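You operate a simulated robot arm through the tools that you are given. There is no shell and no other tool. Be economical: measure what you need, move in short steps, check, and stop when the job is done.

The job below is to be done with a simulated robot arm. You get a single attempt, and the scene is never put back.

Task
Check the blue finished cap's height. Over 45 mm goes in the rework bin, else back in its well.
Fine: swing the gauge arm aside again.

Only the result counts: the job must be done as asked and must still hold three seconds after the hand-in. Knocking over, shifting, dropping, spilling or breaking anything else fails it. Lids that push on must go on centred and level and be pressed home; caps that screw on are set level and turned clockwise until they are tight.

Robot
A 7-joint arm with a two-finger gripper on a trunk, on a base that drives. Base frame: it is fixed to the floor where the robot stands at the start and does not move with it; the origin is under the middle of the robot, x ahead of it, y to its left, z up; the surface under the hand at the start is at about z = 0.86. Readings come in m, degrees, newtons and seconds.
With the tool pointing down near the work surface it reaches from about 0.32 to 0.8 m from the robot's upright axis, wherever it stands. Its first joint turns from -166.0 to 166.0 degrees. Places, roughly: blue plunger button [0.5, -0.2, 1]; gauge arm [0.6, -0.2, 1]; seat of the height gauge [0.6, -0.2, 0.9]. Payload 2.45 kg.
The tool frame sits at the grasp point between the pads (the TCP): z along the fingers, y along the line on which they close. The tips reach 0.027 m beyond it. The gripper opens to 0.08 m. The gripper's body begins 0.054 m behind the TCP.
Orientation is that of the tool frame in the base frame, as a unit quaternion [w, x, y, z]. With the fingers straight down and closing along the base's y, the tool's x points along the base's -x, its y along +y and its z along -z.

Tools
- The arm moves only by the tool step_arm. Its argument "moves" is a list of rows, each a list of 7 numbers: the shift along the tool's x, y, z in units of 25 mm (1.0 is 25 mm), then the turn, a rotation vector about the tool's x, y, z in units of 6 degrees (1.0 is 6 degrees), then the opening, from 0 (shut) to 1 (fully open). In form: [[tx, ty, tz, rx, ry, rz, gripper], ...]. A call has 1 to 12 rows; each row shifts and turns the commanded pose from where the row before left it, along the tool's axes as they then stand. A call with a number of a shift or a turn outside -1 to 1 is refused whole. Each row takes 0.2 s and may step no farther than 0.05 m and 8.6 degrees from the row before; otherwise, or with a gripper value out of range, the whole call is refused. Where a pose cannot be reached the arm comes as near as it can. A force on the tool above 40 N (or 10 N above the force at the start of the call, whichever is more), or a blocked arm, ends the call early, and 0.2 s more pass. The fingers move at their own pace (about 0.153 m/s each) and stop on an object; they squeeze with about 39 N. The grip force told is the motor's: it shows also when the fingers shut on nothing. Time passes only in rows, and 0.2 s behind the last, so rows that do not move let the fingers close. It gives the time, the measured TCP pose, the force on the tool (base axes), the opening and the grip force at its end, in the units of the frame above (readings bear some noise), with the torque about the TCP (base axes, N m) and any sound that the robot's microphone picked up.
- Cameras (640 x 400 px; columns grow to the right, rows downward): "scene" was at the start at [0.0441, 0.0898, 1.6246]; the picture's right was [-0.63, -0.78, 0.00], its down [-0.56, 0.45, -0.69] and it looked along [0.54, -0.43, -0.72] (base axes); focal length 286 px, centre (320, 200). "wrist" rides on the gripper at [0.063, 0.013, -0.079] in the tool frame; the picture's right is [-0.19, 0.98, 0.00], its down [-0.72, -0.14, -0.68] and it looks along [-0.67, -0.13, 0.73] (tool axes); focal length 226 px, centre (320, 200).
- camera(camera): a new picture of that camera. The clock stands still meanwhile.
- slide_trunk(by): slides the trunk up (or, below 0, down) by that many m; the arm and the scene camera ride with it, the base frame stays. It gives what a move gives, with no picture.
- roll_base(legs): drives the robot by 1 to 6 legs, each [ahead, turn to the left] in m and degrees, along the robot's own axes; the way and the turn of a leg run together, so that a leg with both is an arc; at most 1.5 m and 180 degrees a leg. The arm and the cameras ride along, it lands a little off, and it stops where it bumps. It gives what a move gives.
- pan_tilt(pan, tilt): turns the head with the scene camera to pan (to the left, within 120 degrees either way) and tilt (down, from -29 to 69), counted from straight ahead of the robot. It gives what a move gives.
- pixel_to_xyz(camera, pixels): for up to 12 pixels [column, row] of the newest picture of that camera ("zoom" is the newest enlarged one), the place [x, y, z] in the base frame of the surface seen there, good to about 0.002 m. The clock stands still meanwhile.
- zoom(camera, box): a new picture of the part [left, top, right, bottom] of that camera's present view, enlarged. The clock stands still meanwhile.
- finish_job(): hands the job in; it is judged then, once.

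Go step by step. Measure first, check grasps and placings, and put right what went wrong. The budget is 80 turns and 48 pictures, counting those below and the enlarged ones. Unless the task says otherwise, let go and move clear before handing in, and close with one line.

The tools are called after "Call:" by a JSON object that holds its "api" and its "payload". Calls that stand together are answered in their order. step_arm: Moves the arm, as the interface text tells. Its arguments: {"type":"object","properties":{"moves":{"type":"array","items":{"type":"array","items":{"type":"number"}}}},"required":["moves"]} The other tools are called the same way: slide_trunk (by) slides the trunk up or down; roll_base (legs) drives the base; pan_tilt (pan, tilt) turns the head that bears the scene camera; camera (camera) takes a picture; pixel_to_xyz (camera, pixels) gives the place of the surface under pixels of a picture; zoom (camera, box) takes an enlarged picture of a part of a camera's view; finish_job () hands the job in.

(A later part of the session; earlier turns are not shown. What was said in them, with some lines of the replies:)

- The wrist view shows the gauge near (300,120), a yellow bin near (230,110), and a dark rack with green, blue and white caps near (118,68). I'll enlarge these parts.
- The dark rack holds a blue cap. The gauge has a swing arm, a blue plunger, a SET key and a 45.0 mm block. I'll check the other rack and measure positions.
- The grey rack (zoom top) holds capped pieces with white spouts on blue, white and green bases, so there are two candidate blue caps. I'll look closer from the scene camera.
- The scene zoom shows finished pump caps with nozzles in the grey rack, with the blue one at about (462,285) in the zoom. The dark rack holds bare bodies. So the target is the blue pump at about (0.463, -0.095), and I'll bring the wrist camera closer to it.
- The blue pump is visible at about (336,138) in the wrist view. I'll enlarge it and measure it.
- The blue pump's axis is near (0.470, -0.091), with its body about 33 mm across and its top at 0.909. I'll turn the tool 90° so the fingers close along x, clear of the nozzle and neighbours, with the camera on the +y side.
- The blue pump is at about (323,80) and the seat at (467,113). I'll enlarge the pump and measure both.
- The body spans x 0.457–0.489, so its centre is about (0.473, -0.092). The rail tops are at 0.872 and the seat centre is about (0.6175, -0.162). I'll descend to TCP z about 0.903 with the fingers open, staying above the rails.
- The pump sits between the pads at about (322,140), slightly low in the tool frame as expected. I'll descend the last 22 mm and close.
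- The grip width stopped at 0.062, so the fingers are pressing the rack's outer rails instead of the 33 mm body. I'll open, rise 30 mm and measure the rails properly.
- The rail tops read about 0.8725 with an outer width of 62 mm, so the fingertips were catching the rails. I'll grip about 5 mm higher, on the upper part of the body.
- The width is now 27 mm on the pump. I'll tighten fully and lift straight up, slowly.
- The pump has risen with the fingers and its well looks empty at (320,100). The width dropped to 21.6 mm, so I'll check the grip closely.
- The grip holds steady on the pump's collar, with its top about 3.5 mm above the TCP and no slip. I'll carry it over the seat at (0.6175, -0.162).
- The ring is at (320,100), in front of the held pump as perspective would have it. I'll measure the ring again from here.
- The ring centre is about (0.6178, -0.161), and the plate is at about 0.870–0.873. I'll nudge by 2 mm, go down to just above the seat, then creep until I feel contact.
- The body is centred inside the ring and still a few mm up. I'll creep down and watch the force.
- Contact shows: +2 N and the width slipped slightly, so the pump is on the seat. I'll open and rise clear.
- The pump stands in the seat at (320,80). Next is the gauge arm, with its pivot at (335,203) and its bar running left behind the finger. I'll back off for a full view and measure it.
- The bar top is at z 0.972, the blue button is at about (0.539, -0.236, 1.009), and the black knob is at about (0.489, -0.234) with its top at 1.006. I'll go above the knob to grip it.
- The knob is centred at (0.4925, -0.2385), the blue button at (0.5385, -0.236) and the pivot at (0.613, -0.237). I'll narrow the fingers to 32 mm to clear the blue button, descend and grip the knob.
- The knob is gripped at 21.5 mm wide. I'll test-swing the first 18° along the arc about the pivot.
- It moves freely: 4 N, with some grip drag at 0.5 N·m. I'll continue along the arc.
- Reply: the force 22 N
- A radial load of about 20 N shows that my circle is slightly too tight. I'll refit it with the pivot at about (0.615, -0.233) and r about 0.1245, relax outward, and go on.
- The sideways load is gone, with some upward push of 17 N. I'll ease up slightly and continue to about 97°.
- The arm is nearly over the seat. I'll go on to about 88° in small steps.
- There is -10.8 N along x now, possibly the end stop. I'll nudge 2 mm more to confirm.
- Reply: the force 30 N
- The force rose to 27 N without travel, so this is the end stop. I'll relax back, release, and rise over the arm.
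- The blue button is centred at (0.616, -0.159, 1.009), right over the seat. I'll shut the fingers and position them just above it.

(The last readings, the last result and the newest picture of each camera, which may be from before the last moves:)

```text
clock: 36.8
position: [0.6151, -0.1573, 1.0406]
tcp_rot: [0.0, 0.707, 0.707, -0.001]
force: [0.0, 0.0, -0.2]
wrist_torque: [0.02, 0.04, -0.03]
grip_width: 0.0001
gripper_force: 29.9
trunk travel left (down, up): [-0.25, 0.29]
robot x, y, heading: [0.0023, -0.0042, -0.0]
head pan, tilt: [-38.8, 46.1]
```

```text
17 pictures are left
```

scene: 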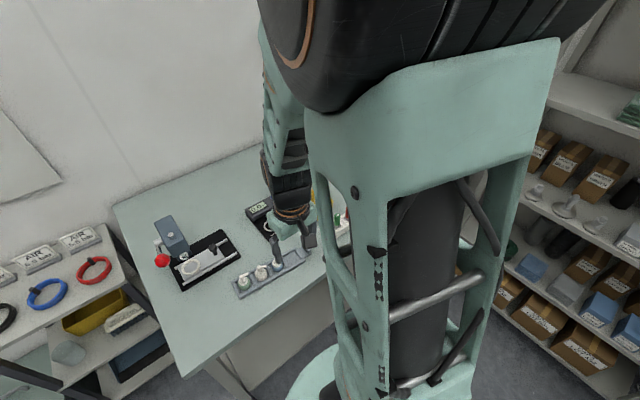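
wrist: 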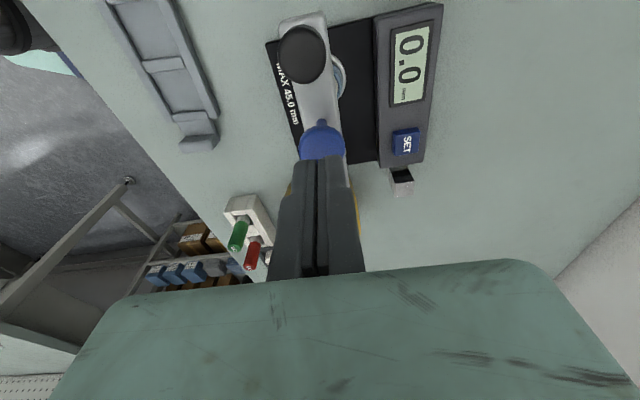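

The fingertips are centred over the blue button at (322,155), about 4 mm above. I'll press gently.

Call:
{"api": "step_arm", "payload": {"moves": [[0, 0, 0.15, 0, 0, 0, 0], [0, 0, 0.1, 0, 0, 0, 0], [0, 0, 0.1, 0, 0, 0, 0], [0, 0, 0, 0, 0, 0, 0]]}}

Call:
{"api": "step_arm", "payload": {"moves": [[0, 0, 0.1, 0, 0, 0, 0], [0, 0, 0.1, 0, 0, 0, 0], [0, 0, 0, 0, 0, 0, 0]]}}

Call:
{"api": "camera", "payload": {"camera": "wrist"}}

```text
clock: 37.8
position: [0.6168, -0.1586, 1.0328]
tcp_rot: [0.001, 0.707, 0.707, 0.0]
force: [-0.4, 0.0, -0.3]
wrist_torque: [0.02, -0.01, -0.02]
grip_width: 0.0
gripper_force: 29.6
trunk travel left (down, up): [-0.25, 0.29]
robot x, y, heading: [-0.0018, 0.0005, -0.1]
head pan, tilt: [-38.8, 46.1]
```

```text
clock: 38.6
position: [0.6157, -0.1578, 1.027]
tcp_rot: [0.001, 0.707, 0.708, 0.0]
force: [0.6, -0.7, 0.1]
wrist_torque: [-0.04, -0.02, -0.01]
grip_width: 0.0001
gripper_force: 29.6
trunk travel left (down, up): [-0.25, 0.29]
robot x, y, heading: [0.0027, 0.0031, -0.3]
head pan, tilt: [-38.8, 46.1]
```

```text
16 pictures are left
```

wrist: 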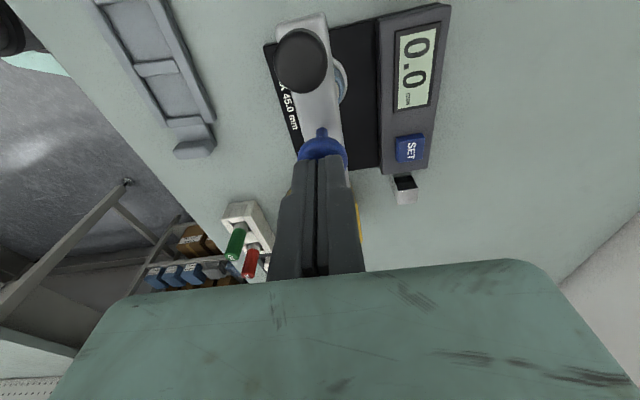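

There is no force yet and the display still reads 0.0. I'll continue pressing in small steps.

Call:
{"api": "step_arm", "payload": {"moves": [[0, 0, 0.1, 0, 0, 0, 0], [0, 0, 0.1, 0, 0, 0, 0], [0, 0, 0, 0, 0, 0, 0]]}}

Call:
{"api": "zoom", "payload": {"camera": "wrist", "box": [240, 0, 460, 200]}}

```text
clock: 39.4
position: [0.616, -0.1581, 1.0229]
tcp_rot: [0.001, 0.707, 0.707, -0.001]
force: [0.6, -0.4, 0.8]
wrist_torque: [0.03, 0.03, 0.01]
grip_width: 0.0
gripper_force: 29.2
trunk travel left (down, up): [-0.25, 0.29]
robot x, y, heading: [0.0012, 0.0036, -0.1]
head pan, tilt: [-38.8, 46.1]
```

```text
2.00 times, centred on (350, 100) of wrist
```

zoom: 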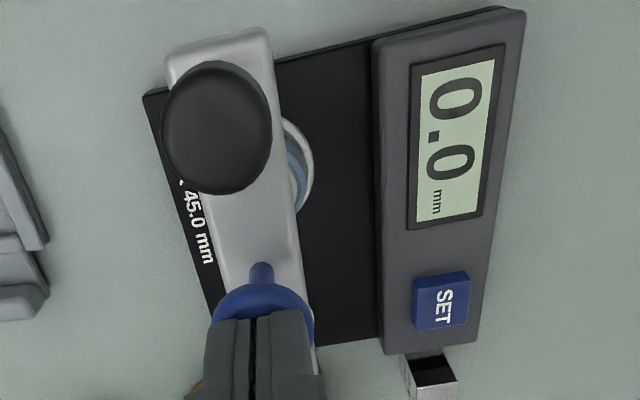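

The button is going down with a light spring of about 1 N. I'll keep pressing.

Call:
{"api": "step_arm", "payload": {"moves": [[0, 0, 0.1, 0, 0, 0, 0], [0, 0, 0.1, 0, 0, 0, 0], [0, 0, 0, 0, 0, 0, 0]]}}

Call:
{"api": "step_arm", "payload": {"moves": [[0, 0, 0.1, 0, 0, 0, 0], [0, 0, 0.1, 0, 0, 0, 0], [0, 0, 0, 0, 0, 0, 0]]}}

Call:
{"api": "zoom", "payload": {"camera": "wrist", "box": [240, 0, 460, 200]}}

```text
clock: 40.2
position: [0.6153, -0.1564, 1.0173]
tcp_rot: [0.001, 0.707, 0.707, -0.001]
force: [0.1, 0.0, 1.3]
wrist_torque: [0.03, -0.01, 0.01]
grip_width: 0.0058
gripper_force: 29.7
trunk travel left (down, up): [-0.25, 0.29]
robot x, y, heading: [-0.0002, -0.0022, -0.1]
head pan, tilt: [-38.8, 46.1]
```

```text
clock: 41.0
position: [0.6161, -0.1582, 1.0118]
tcp_rot: [0.001, 0.707, 0.708, 0.0]
force: [1.2, -1.0, 2.1]
wrist_torque: [0.0, -0.04, 0.01]
grip_width: 0.0058
gripper_force: 29.4
trunk travel left (down, up): [-0.25, 0.29]
robot x, y, heading: [-0.0023, 0.0011, 0.3]
head pan, tilt: [-38.8, 46.1]
```

```text
2.00 times, centred on (350, 100) of wrist
```

zoom: 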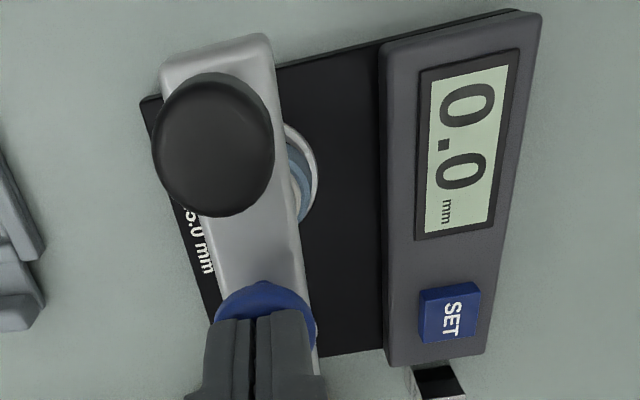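

The button is down about 25 mm at 2 N and still reads 0.0. I'll press further while watching the force.

Call:
{"api": "step_arm", "payload": {"moves": [[0, 0, 0.08, 0, 0, 0, 0], [0, 0, 0.08, 0, 0, 0, 0], [0, 0, 0, 0, 0, 0, 0]]}}

Call:
{"api": "zoom", "payload": {"camera": "wrist", "box": [240, 0, 460, 200]}}

```text
clock: 41.8
position: [0.6157, -0.1572, 1.0078]
tcp_rot: [0.001, 0.707, 0.707, 0.0]
force: [0.4, -1.6, 1.8]
wrist_torque: [0.01, -0.03, 0.0]
grip_width: 0.0058
gripper_force: 29.4
trunk travel left (down, up): [-0.25, 0.29]
robot x, y, heading: [0.0042, -0.0017, 0.1]
head pan, tilt: [-38.8, 46.1]
```

```text
2.00 times, centred on (350, 100) of wrist
```

zoom: 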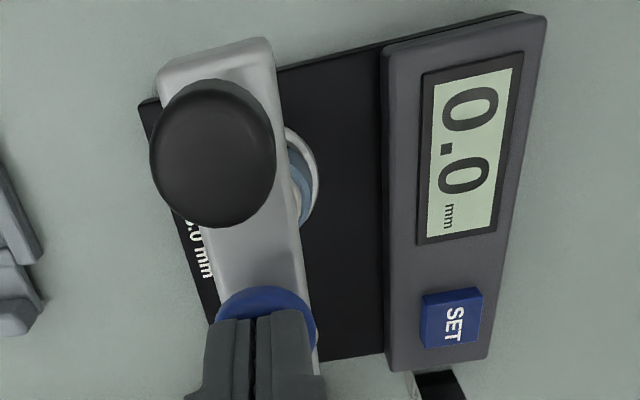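

Still about 2 N and 0.0. I'll continue a few more mm.

Call:
{"api": "step_arm", "payload": {"moves": [[0, 0, 0.08, 0, 0, 0, 0], [0, 0, 0.08, 0, 0, 0, 0], [0, 0, 0, 0, 0, 0, 0]]}}

Call:
{"api": "step_arm", "payload": {"moves": [[0, 0, 0.08, 0, 0, 0, 0], [0, 0, 0, 0, 0, 0, 0]]}}

Call:
{"api": "zoom", "payload": {"camera": "wrist", "box": [240, 0, 460, 200]}}

```text
clock: 42.6
position: [0.6149, -0.1566, 1.005]
tcp_rot: [0.001, 0.707, 0.707, -0.001]
force: [1.0, 1.4, 3.1]
wrist_torque: [0.05, -0.01, 0.04]
grip_width: 0.0059
gripper_force: 29.6
trunk travel left (down, up): [-0.25, 0.29]
robot x, y, heading: [-0.0006, 0.0023, 0.2]
head pan, tilt: [-38.8, 46.1]
```

```text
clock: 43.2
position: [0.6144, -0.1566, 1.0012]
tcp_rot: [0.001, 0.707, 0.707, 0.0]
force: [0.3, 1.4, 2.7]
wrist_torque: [0.03, 0.01, 0.04]
grip_width: 0.006
gripper_force: 29.8
trunk travel left (down, up): [-0.25, 0.29]
robot x, y, heading: [0.0034, 0.0001, 0.1]
head pan, tilt: [-38.8, 46.1]
heard: click
```

```text
2.00 times, centred on (350, 100) of wrist
```

zoom: 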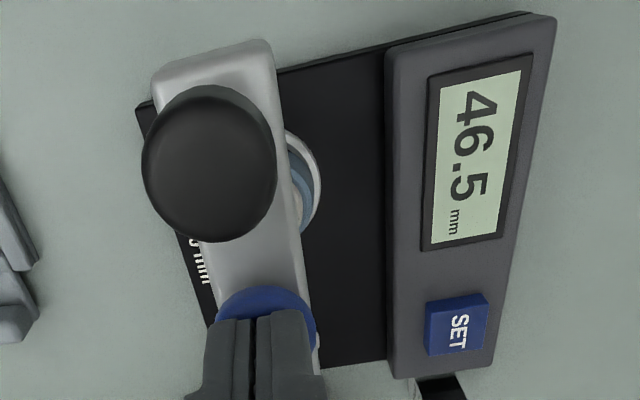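

The gauge clicked and shows 46.5 mm, which is over 45. I'll release the plunger, go back to the black knob at (0.617, -0.111) and grip it to swing the arm aside.

Call:
{"api": "step_arm", "payload": {"moves": [[0, 0, -0.6, 0, 0, 0, 0], [0, 0, -1, 0, 0, 0, 0], [0, 0, -1, 0, 0, 0, 0], [0.9, 0.04, 0, 0, 0, 0, 0.3], [0.9, 0.04, 0, 0, 0, 0, 0.4], [0, 0, 0, 0, 0, 0, 0.4]]}}

Call:
{"api": "camera", "payload": {"camera": "wrist"}}

Call:
{"api": "pixel_to_xyz", "payload": {"camera": "wrist", "pixels": [[320, 120], [310, 122], [332, 120], [320, 130], [320, 110]]}}

```text
clock: 44.6
position: [0.6185, -0.1123, 1.0671]
tcp_rot: [0.001, 0.708, 0.706, -0.001]
force: [0.1, 0.1, -0.2]
wrist_torque: [0.04, 0.0, 0.03]
grip_width: 0.0321
gripper_force: 0.1
trunk travel left (down, up): [-0.25, 0.29]
robot x, y, heading: [-0.0022, -0.0006, 0.2]
head pan, tilt: [-38.8, 46.1]
```

```text
11 pictures are left
```

wrist: 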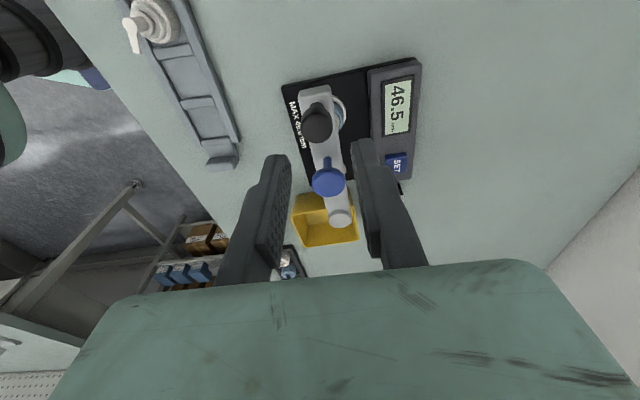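

```text
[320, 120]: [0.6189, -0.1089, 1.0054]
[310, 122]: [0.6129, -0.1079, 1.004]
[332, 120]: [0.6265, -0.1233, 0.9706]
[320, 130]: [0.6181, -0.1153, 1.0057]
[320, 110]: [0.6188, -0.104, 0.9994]
```

The display holds 46.5, and the knob is at (0.618, -0.110). I'll descend, grip it and begin the reverse swing.

Call:
{"api": "step_arm", "payload": {"moves": [[0.06, -0.03, 0.6, 0, 0, 0, 0.4], [0, 0, 0.8, 0, 0, 0, 0.4], [0, 0, 0.8, 0, 0, 0, 0.4], [0, 0, 0.32, 0, 0, 0, 0.4], [0, 0, 0, 0, 0, 0, 0.2], [0, 0, 0, 0, 0, 0, 0.1], [0, 0, 0, 0, 0, 0, 0.1]]}}

Call:
{"api": "step_arm", "payload": {"moves": [[-0.027, -0.52, 0, 0, 0, 0, 0.1], [-0.082, -0.515, 0, 0, 0, 0, 0.1], [-0.1345, -0.5035, 0, 0, 0, 0, 0.1], [-0.187, -0.487, 0, 0, 0, 0, 0.1], [-0.2365, -0.465, 0, 0, 0, 0, 0.1], [0, 0, 0, 0, 0, 0, 0.1]]}}

```text
clock: 46.2
position: [0.6164, -0.1111, 1.0043]
tcp_rot: [0.0, 0.707, 0.707, -0.002]
force: [-15.7, 2.1, -11.2]
wrist_torque: [0.02, 0.08, -0.25]
grip_width: 0.0213
gripper_force: 45.3
trunk travel left (down, up): [-0.25, 0.29]
robot x, y, heading: [-0.0015, 0.0005, 0.1]
head pan, tilt: [-38.8, 46.1]
```

```text
clock: 47.6
position: [0.5564, -0.1283, 1.0048]
tcp_rot: [0.002, 0.707, 0.707, 0.0]
force: [4.4, 1.6, 14.9]
wrist_torque: [0.01, 0.07, 0.65]
grip_width: 0.021
gripper_force: 45.3
trunk travel left (down, up): [-0.25, 0.29]
robot x, y, heading: [0.0, 0.0047, -0.1]
head pan, tilt: [-38.8, 46.1]
```

It's swinging freely. I'll continue.

Call:
{"api": "step_arm", "payload": {"moves": [[-0.284, -0.437, 0, 0, 0, 0, 0.1], [-0.328, -0.405, 0, 0, 0, 0, 0.1], [-0.3685, -0.3685, 0, 0, 0, 0, 0.1], [-0.405, -0.328, 0, 0, 0, 0, 0.1], [-0.437, -0.284, 0, 0, 0, 0, 0.1], [0, 0, 0, 0, 0, 0, 0.1]]}}

```text
clock: 49.0
position: [0.509, -0.1732, 1.0029]
tcp_rot: [0.0, 0.707, 0.707, -0.001]
force: [3.8, 0.0, 0.3]
wrist_torque: [-0.1, -0.11, 0.28]
grip_width: 0.0212
gripper_force: 44.7
trunk travel left (down, up): [-0.25, 0.29]
robot x, y, heading: [-0.0004, -0.0027, -0.0]
head pan, tilt: [-38.8, 46.1]
```

Good, at about 150° with low force. I'll swing the last part.

Call:
{"api": "step_arm", "payload": {"moves": [[-0.465, -0.2365, 0, 0, 0, 0, 0.1], [-0.487, -0.187, 0, 0, 0, 0, 0.1], [-0.5035, -0.1345, 0, 0, 0, 0, 0.1], [-0.515, -0.082, 0, 0, 0, 0, 0.1], [-0.45, -0.02, 0, 0, 0, 0, 0.1], [0, 0, 0, 0, 0, 0, 0.1]]}}

```text
clock: 50.4
position: [0.492, -0.2341, 1.0037]
tcp_rot: [-0.001, 0.707, 0.707, -0.001]
force: [-2.9, 1.8, -22.7]
wrist_torque: [-0.19, -0.06, 0.24]
grip_width: 0.0215
gripper_force: 44.9
trunk travel left (down, up): [-0.25, 0.29]
robot x, y, heading: [0.0003, -0.0008, -0.2]
head pan, tilt: [-38.8, 46.1]
```

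Only about 4 mm remain to its original place, (0.4915, -0.238). I'll nudge there, release and rise for a view.

Call:
{"api": "step_arm", "payload": {"moves": [[-0.15, 0, 0.02, 0, 0, 0, 0.1], [0, 0, 0, 0, 0, 0, 0.1]]}}

Call:
{"api": "step_arm", "payload": {"moves": [[0.03, 0, 0, 0, 0, 0, 0.1], [0, 0, 0, 0, 0, 0, 0.3], [0, 0, 0, 0, 0, 0, 0.4], [0, 0, -0.5, 0, 0, 0, 0.4], [0, 0, -0.9, 0, 0, 0, 0.4], [0, 0, -0.9, 0, 0, 0, 0.4], [0.8, 0.8, -0.9, 0, 0, 0, 0.7], [0.8, 0.8, -0.5, 0, 0, 0, 0.7], [0.8, 0.8, 0, 0, 0, 0, 0.7], [0.8, 0.8, 0, 0, 0, 0, 0.7]]}}

Call:
{"api": "camera", "payload": {"camera": "wrist"}}

```text
clock: 51.0
position: [0.4925, -0.2393, 1.0032]
tcp_rot: [0.0, 0.708, 0.706, -0.001]
force: [-9.0, 1.9, -26.2]
wrist_torque: [-0.02, 0.02, -0.06]
grip_width: 0.0215
gripper_force: 45.2
trunk travel left (down, up): [-0.25, 0.29]
robot x, y, heading: [0.0005, 0.0019, -0.2]
head pan, tilt: [-38.8, 46.1]
```

```text
clock: 53.2
position: [0.5751, -0.1549, 1.0939]
tcp_rot: [0.001, 0.707, 0.707, 0.0]
force: [0.5, -0.6, -0.5]
wrist_torque: [-0.01, 0.03, 0.01]
grip_width: 0.0561
gripper_force: 0.1
trunk travel left (down, up): [-0.25, 0.29]
robot x, y, heading: [-0.0001, -0.0003, 0.0]
head pan, tilt: [-38.8, 46.1]
```

```text
10 pictures are left
```

wrist: 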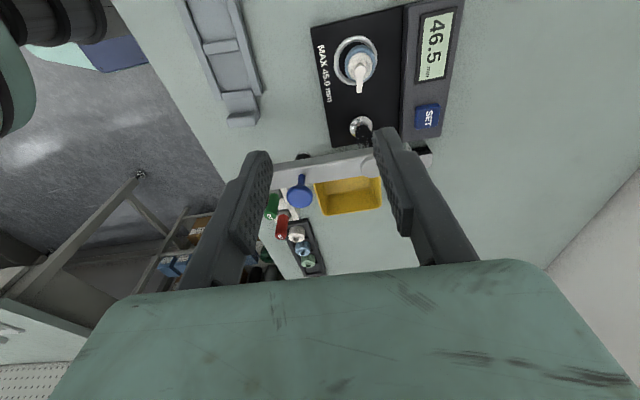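

The arm is aside again and the cap still sits at (357,65). I'll cross-check the gauge by measuring cap top against seat plate, and measure the bin.

Call:
{"api": "pixel_to_xyz", "payload": {"camera": "wrist", "pixels": [[360, 72], [359, 76], [361, 80], [360, 68], [342, 60], [343, 55], [374, 50], [350, 48], [330, 90], [390, 90], [340, 108], [385, 60]]}}

Call:
{"api": "zoom", "payload": {"camera": "wrist", "box": [260, 10, 450, 230]}}

Call:
{"api": "pixel_to_xyz", "payload": {"camera": "zoom", "pixels": [[329, 340], [300, 322], [390, 305], [290, 308], [318, 372], [400, 356], [360, 310], [345, 370], [320, 105], [350, 325], [280, 285], [420, 290]]}}

```text
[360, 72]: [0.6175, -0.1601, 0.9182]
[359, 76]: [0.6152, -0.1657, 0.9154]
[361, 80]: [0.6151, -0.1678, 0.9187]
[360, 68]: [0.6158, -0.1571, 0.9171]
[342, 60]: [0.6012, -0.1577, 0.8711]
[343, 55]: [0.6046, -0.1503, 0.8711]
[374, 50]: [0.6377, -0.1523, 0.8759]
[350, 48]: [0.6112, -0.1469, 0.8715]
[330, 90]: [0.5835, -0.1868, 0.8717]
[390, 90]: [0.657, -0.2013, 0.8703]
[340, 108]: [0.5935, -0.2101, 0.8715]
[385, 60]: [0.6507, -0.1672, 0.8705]
```

```text
1.82 times, centred on (355, 120) of wrist
```

zoom: 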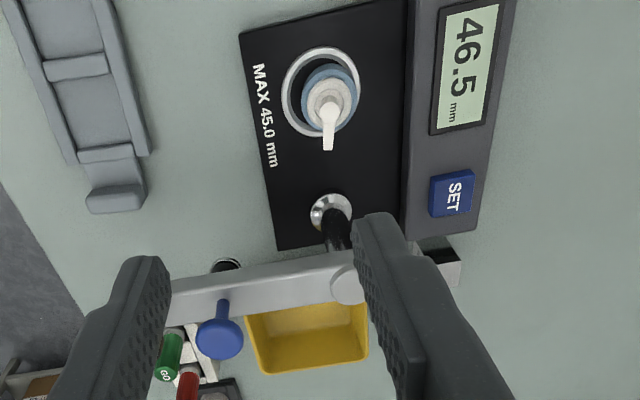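

```text
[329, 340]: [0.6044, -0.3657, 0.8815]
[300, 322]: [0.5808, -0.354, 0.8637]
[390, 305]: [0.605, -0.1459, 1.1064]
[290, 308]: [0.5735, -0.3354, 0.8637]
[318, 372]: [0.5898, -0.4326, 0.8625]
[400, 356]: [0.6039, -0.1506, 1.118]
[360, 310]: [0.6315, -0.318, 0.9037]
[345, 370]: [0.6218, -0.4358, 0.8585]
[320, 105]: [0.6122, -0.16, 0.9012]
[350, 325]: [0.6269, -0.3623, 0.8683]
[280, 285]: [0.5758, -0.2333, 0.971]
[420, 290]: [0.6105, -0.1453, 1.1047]
```

The cap top is at 0.9174 and the plate at 0.8711, so 46.3 mm, which confirms the 46.5 mm gauge reading. The cap goes to the rework bin. I'll pick it up again, gripping a little lower on the body.

Call:
{"api": "step_arm", "payload": {"moves": [[-0.1, 0.83, 0, 0, 0, 0, 0.7], [-0.1, 0.83, 0, 0, 0, 0, 0.7], [0, 0, 0.9, 0, 0, 0, 0.7], [0, 0, 0.9, 0, 0, 0, 0.7], [0, 0, 1, 0, 0, 0, 0.7], [0, 0, 1, 0, 0, 0, 0.7], [0, 0, 1, 0, 0, 0, 0.7], [0, 0, 1, 0, 0, 0, 0.7], [0, 0, 0.8, 0, 0, 0, 0.7], [0, 0, 0, 0, 0, 0, 0.7]]}}

Call:
{"api": "camera", "payload": {"camera": "wrist"}}

```text
clock: 55.4
position: [0.6139, -0.1618, 0.931]
tcp_rot: [0.0, 0.707, 0.707, 0.0]
force: [0.0, 0.6, -0.1]
wrist_torque: [0.0, -0.01, -0.01]
grip_width: 0.056
gripper_force: 0.0
trunk travel left (down, up): [-0.25, 0.29]
robot x, y, heading: [-0.0039, 0.003, 0.1]
head pan, tilt: [-38.8, 46.1]
```

```text
8 pictures are left
```

wrist: 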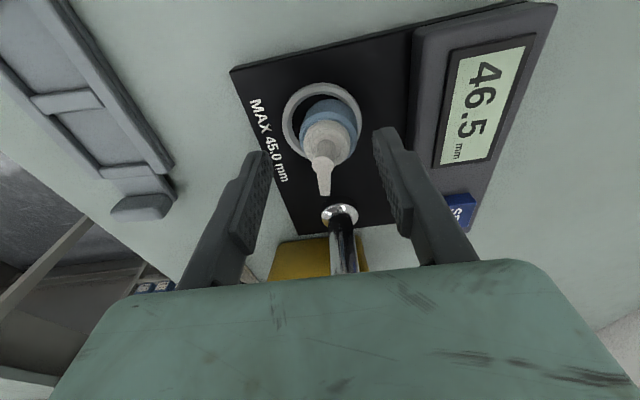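

The cap is centred between the pads, about 2 mm toward +x. I'll correct, descend 22 mm and close.

Call:
{"api": "step_arm", "payload": {"moves": [[0.06, 0.1, 0.5, 0, 0, 0, 0.7], [0, 0, 0.4, 0, 0, 0, 0.7], [0, 0, 0, 0, 0, 0, 0.5], [0, 0, 0, 0, 0, 0, 0.3], [0, 0, 0, 0, 0, 0, 0.1], [0, 0, 0, 0, 0, 0, 0.1]]}}

Call:
{"api": "step_arm", "payload": {"moves": [[0, 0, -0.3, 0, 0, 0, 0.1], [0, 0, -0.5, 0, 0, 0, 0.1], [0, 0, -0.8, 0, 0, 0, 0.1], [0, 0, 0, 0, 0, 0, 0.1]]}}

Call:
{"api": "camera", "payload": {"camera": "wrist"}}

```text
clock: 56.8
position: [0.6166, -0.1591, 0.9065]
tcp_rot: [0.001, 0.707, 0.707, 0.0]
force: [0.6, 0.0, 0.4]
wrist_torque: [-0.01, 0.05, 0.04]
grip_width: 0.032
gripper_force: 10.2
trunk travel left (down, up): [-0.25, 0.29]
robot x, y, heading: [0.001, -0.001, -0.2]
head pan, tilt: [-38.8, 46.1]
```

```text
clock: 57.8
position: [0.6156, -0.1593, 0.9505]
tcp_rot: [0.001, 0.707, 0.707, -0.001]
force: [-0.2, 0.2, 0.2]
wrist_torque: [0.01, -0.01, -0.02]
grip_width: 0.0315
gripper_force: 10.5
trunk travel left (down, up): [-0.25, 0.29]
robot x, y, heading: [-0.0004, 0.0024, -0.2]
head pan, tilt: [-38.8, 46.1]
```

```text
7 pictures are left
```

wrist: 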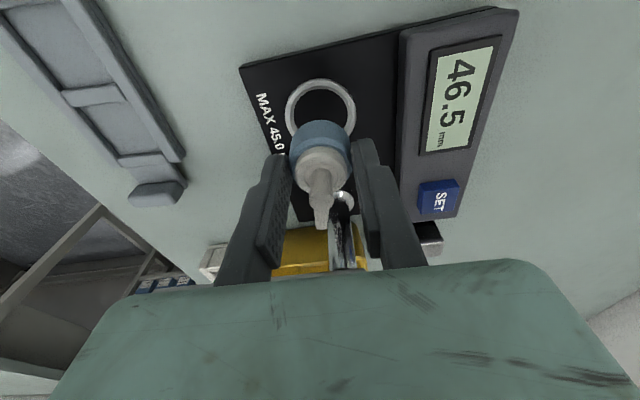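

The cap is held firmly on its 32 mm body. I'll lift it above the gauge arm and carry it over to the bin side.

Call:
{"api": "step_arm", "payload": {"moves": [[0, 0, -0.95, 0, 0, 0, 0.1], [0, 0, -0.95, 0, 0, 0, 0.1], [0, 0, -0.95, 0, 0, 0, 0.1], [0, 0, -0.95, 0, 0, 0, 0.1], [0, 0, -0.95, 0, 0, 0, 0.1], [0, 0, -0.95, 0, 0, 0, 0.1]]}}

Call:
{"api": "step_arm", "payload": {"moves": [[-0.83, -0.08, 0, 0, 0, 0, 0.1], [-0.83, -0.08, 0, 0, 0, 0, 0.1], [-0.83, -0.08, 0, 0, 0, 0, 0.1], [-0.83, -0.08, 0, 0, 0, 0, 0.1], [-0.83, -0.08, 0, 0, 0, 0, 0.1], [-0.83, -0.08, 0, 0, 0, 0, 0.1], [-0.83, -0.08, 0, 0, 0, 0, 0.1], [-0.83, -0.08, 0, 0, 0, 0, 0.1], [-0.83, -0.08, 0, 0, 0, 0, 0.1], [0, 0, 0, 0, 0, 0, 0.1]]}}

Call:
{"api": "camera", "payload": {"camera": "wrist"}}

```text
clock: 59.2
position: [0.617, -0.1609, 1.0908]
tcp_rot: [0.0, 0.707, 0.707, 0.0]
force: [-0.3, -0.1, -0.3]
wrist_torque: [0.02, -0.01, 0.01]
grip_width: 0.0316
gripper_force: 9.9
trunk travel left (down, up): [-0.25, 0.29]
robot x, y, heading: [0.0001, 0.002, 0.2]
head pan, tilt: [-38.8, 46.1]
```

```text
clock: 61.4
position: [0.5976, -0.3472, 1.0904]
tcp_rot: [0.001, 0.707, 0.707, -0.001]
force: [0.1, 1.0, 0.1]
wrist_torque: [0.01, 0.01, -0.01]
grip_width: 0.0318
gripper_force: 9.9
trunk travel left (down, up): [-0.25, 0.29]
robot x, y, heading: [-0.0005, -0.0001, 0.0]
head pan, tilt: [-38.8, 46.1]
```

```text
6 pictures are left
```

wrist: 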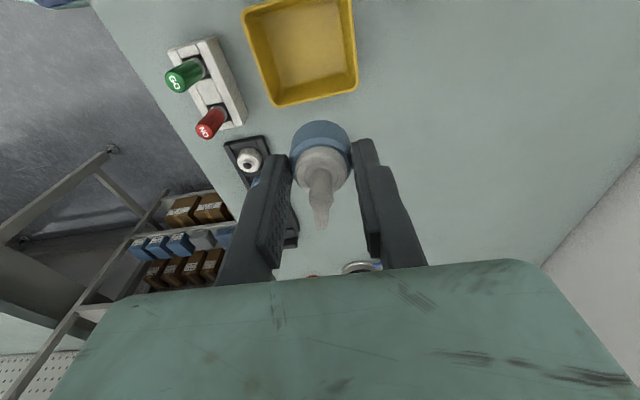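

Call:
{"api": "pixel_to_xyz", "payload": {"camera": "wrist", "pixels": [[244, 14], [276, 104], [355, 86], [352, 2], [303, 45], [270, 60], [335, 40], [278, 88], [340, 75], [300, 10], [240, 45], [225, 75]]}}

```text
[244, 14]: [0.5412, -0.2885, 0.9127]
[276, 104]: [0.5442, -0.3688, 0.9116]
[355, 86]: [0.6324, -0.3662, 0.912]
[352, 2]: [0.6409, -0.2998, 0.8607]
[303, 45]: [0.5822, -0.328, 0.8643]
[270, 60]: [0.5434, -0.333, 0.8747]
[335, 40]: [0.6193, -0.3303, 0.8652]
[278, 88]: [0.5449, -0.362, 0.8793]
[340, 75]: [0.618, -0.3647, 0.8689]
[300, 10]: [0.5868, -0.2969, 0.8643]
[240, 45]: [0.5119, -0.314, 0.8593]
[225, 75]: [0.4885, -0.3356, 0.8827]
```

The bin rim spans x 0.541–0.634 and y about -0.285 to -0.37, with the rim at z 0.912 and the floor at 0.864. I'll set down at (0.588, -0.342), keeping the camera clear of the gauge arm.

Call:
{"api": "step_arm", "payload": {"moves": [[0.2, -0.38, 0, 0, 0, 0, 0.1], [0, 0, 0.9, 0, 0, 0, 0.1], [0, 0, 0.9, 0, 0, 0, 0.1], [0, 0, 0.9, 0, 0, 0, 0.1], [0, 0, 0.9, 0, 0, 0, 0.1], [0, 0, 0.9, 0, 0, 0, 0.1], [0, 0, 0, 0, 0, 0, 0.1]]}}

Call:
{"api": "camera", "payload": {"camera": "wrist"}}

```text
clock: 63.0
position: [0.5908, -0.3415, 0.9812]
tcp_rot: [0.0, 0.707, 0.707, -0.001]
force: [-0.4, -0.4, 1.3]
wrist_torque: [0.01, -0.03, -0.02]
grip_width: 0.0318
gripper_force: 9.6
trunk travel left (down, up): [-0.25, 0.29]
robot x, y, heading: [-0.0019, -0.0006, -0.1]
head pan, tilt: [-38.8, 46.1]
```

```text
5 pictures are left
```

wrist: 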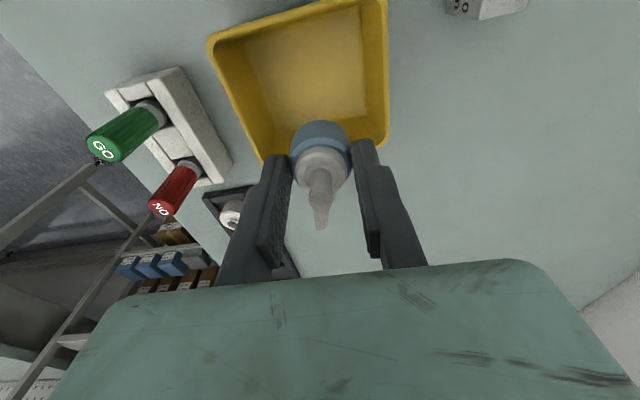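

Aligned over the bin's near half. I'll shift 4 mm toward its middle, to keep the nozzle off the wall, and lower to just above the floor.

Call:
{"api": "step_arm", "payload": {"moves": [[0.16, -0.08, 0.3, 0, 0, 0, 0.1], [0, 0, 0.8, 0, 0, 0, 0.1], [0, 0, 0.8, 0, 0, 0, 0.1], [0, 0, 0.6, 0, 0, 0, 0.1], [0, 0, 0.45, 0, 0, 0, 0.1], [0, 0, 0, 0, 0, 0, 0.1]]}}

Call:
{"api": "step_arm", "payload": {"moves": [[0, 0, 0.08, 0, 0, 0, 0.1], [0, 0, 0, 0, 0, 0, 0.1]]}}

Call:
{"api": "step_arm", "payload": {"moves": [[0, 0, 0.06, 0, 0, 0, 0.1], [0, 0, 0, 0, 0, 0, 0.1]]}}

```text
clock: 64.4
position: [0.5879, -0.3373, 0.9065]
tcp_rot: [0.0, 0.707, 0.707, -0.001]
force: [-0.4, -0.1, 0.0]
wrist_torque: [-0.03, -0.01, 0.02]
grip_width: 0.0315
gripper_force: 10.0
trunk travel left (down, up): [-0.25, 0.29]
robot x, y, heading: [0.0005, -0.0008, 0.0]
head pan, tilt: [-38.8, 46.1]
```

```text
clock: 65.0
position: [0.5877, -0.3383, 0.9035]
tcp_rot: [0.0, 0.706, 0.708, -0.001]
force: [-0.2, -0.1, 0.2]
wrist_torque: [-0.01, -0.02, -0.04]
grip_width: 0.0317
gripper_force: 10.2
trunk travel left (down, up): [-0.25, 0.29]
robot x, y, heading: [-0.0014, 0.0006, -0.0]
head pan, tilt: [-38.8, 46.1]
```

```text
clock: 65.6
position: [0.586, -0.3388, 0.9032]
tcp_rot: [0.001, 0.707, 0.707, 0.0]
force: [0.2, -0.2, 0.0]
wrist_torque: [-0.01, -0.01, 0.03]
grip_width: 0.0316
gripper_force: 10.7
trunk travel left (down, up): [-0.25, 0.29]
robot x, y, heading: [-0.0013, -0.0019, -0.1]
head pan, tilt: [-38.8, 46.1]
```

No contact yet, at about 2 mm above the floor. I'll creep on.

Call:
{"api": "step_arm", "payload": {"moves": [[0, 0, 0.06, 0, 0, 0, 0.1], [0, 0, 0, 0, 0, 0, 0.1]]}}

Call:
{"api": "step_arm", "payload": {"moves": [[0, 0, 0.05, 0, 0, 0, 0.1], [0, 0, 0, 0, 0, 0, 0.1]]}}

```text
clock: 66.2
position: [0.5854, -0.3391, 0.901]
tcp_rot: [0.0, 0.707, 0.707, -0.001]
force: [-0.3, 0.1, -0.4]
wrist_torque: [-0.03, 0.0, 0.01]
grip_width: 0.0314
gripper_force: 9.6
trunk travel left (down, up): [-0.25, 0.29]
robot x, y, heading: [-0.0042, 0.0029, -0.3]
head pan, tilt: [-38.8, 46.1]
```

```text
clock: 66.8
position: [0.5871, -0.3381, 0.9002]
tcp_rot: [0.001, 0.708, 0.706, -0.001]
force: [0.2, 0.5, 0.2]
wrist_torque: [-0.02, 0.0, 0.03]
grip_width: 0.0315
gripper_force: 10.1
trunk travel left (down, up): [-0.25, 0.29]
robot x, y, heading: [0.0016, -0.0017, 0.1]
head pan, tilt: [-38.8, 46.1]
```

Call:
{"api": "step_arm", "payload": {"moves": [[0, 0, 0.05, 0, 0, 0, 0.1], [0, 0, 0, 0, 0, 0, 0.1]]}}

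Call:
{"api": "step_arm", "payload": {"moves": [[0, 0, 0.04, 0, 0, 0, 0.1], [0, 0, 0, 0, 0, 0, 0.1]]}}

```text
clock: 67.4
position: [0.5873, -0.3404, 0.8985]
tcp_rot: [0.001, 0.707, 0.707, -0.001]
force: [0.9, -0.3, 4.0]
wrist_torque: [0.03, 0.01, 0.03]
grip_width: 0.0318
gripper_force: 10.0
trunk travel left (down, up): [-0.25, 0.29]
robot x, y, heading: [0.0014, -0.0011, 0.1]
head pan, tilt: [-38.8, 46.1]
```

```text
clock: 68.0
position: [0.5868, -0.34, 0.8978]
tcp_rot: [0.002, 0.707, 0.707, 0.0]
force: [-0.2, -1.4, 10.5]
wrist_torque: [-0.05, -0.01, 0.01]
grip_width: 0.0314
gripper_force: 10.3
trunk travel left (down, up): [-0.25, 0.29]
robot x, y, heading: [-0.0036, 0.0002, -0.2]
head pan, tilt: [-38.8, 46.1]
```

The cap is on the bin floor, with 4 to 10 N of contact. I'll back off a hair, open modestly to stay within the walls, and rise straight up.

Call:
{"api": "step_arm", "payload": {"moves": [[0, 0, -0.04, 0, 0, 0, 0.1], [0, 0, 0, 0, 0, 0, 0.45], [0, 0, 0, 0, 0, 0, 0.6], [0, 0, 0, 0, 0, 0, 0.6], [0, 0, -0.5, 0, 0, 0, 0.6], [0, 0, -0.9, 0, 0, 0, 0.6], [0, 0, -1, 0, 0, 0, 0.6], [0, 0, -1, 0, 0, 0, 0.6], [0, 0, -1, 0, 0, 0, 0.6], [0, 0, -1, 0, 0, 0, 0.6], [0, 0, -1, 0, 0, 0, 0.6], [0, 0, -1, 0, 0, 0, 0.6]]}}

Call:
{"api": "camera", "payload": {"camera": "wrist"}}

```text
clock: 70.6
position: [0.5882, -0.3398, 1.084]
tcp_rot: [0.001, 0.707, 0.707, -0.001]
force: [0.3, 0.1, -0.7]
wrist_torque: [-0.01, -0.02, -0.01]
grip_width: 0.048
gripper_force: 0.0
trunk travel left (down, up): [-0.25, 0.29]
robot x, y, heading: [0.0029, -0.0014, 0.0]
head pan, tilt: [-38.8, 46.1]
```

```text
4 pictures are left
```

wrist: 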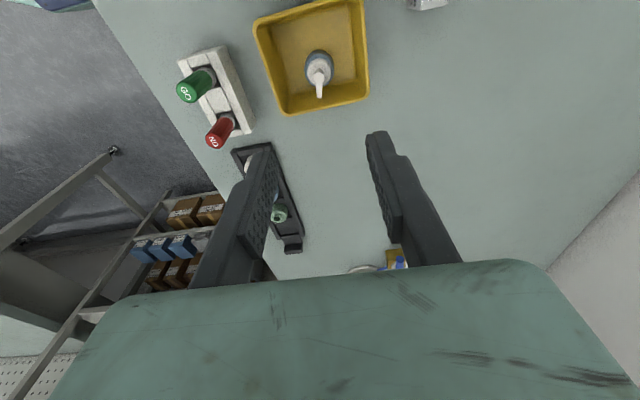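

The blue cap stands in the rework bin at (318,75). I'll move up and back to check that the gauge arm is fully aside.

Call:
{"api": "step_arm", "payload": {"moves": [[0.3, -0.3, -0.9, 0, 0, 0, 0.6], [0.9, -0.4, -0.9, 0, 0, 0, 0.6], [0.9, -0.4, -0.9, 0, 0, 0, 0.6], [0.9, -0.4, -0.5, 0, 0, 0, 0.6], [0.9, -0.4, 0, 0, 0, 0, 0.6], [0.9, -0.4, 0, 0, 0, 0, 0.6], [0.9, -0.4, 0, 0, 0, 0, 0.6]]}}

Call:
{"api": "zoom", "payload": {"camera": "wrist", "box": [220, 40, 480, 270]}}

```text
clock: 72.2
position: [0.5188, -0.1951, 1.1616]
tcp_rot: [0.002, 0.708, 0.706, -0.002]
force: [0.1, 1.0, 0.8]
wrist_torque: [-0.03, 0.01, -0.05]
grip_width: 0.048
gripper_force: 0.1
trunk travel left (down, up): [-0.25, 0.29]
robot x, y, heading: [0.0006, 0.0021, 0.0]
head pan, tilt: [-38.8, 46.1]
```

```text
1.74 times, centred on (350, 155) of wrist
```

zoom: 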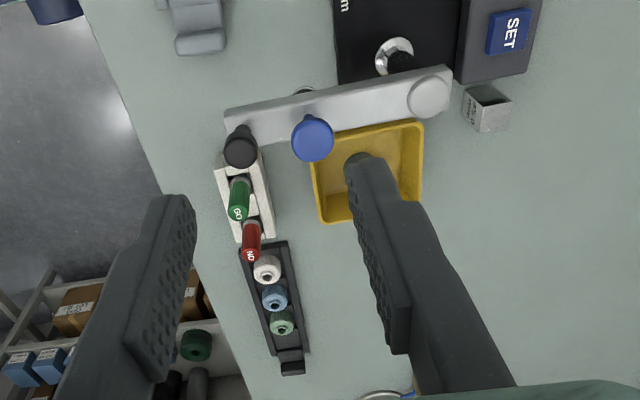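

The arm looks as it did at the start. I'll verify the knob position against the original (0.4925, -0.2385).

Call:
{"api": "pixel_to_xyz", "payload": {"camera": "zoom", "pixels": [[240, 150], [234, 152], [248, 150], [240, 160], [312, 140], [430, 98]]}}

```text
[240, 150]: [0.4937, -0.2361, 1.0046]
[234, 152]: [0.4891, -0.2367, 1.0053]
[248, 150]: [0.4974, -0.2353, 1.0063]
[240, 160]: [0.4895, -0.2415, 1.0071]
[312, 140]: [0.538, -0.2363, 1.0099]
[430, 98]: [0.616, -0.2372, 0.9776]
```

The knob reads about (0.493, -0.237), matching its starting place. The arm is aside, the cap is in the bin and the gripper is clear, so I'm handing in.

Call:
{"api": "finish_job", "payload": {}}

```text
The job is handed in.
```

The blue finished cap measured 46.5 mm, over the 45 mm limit, so it is now standing in the rework bin, and the gauge arm is swung aside again.
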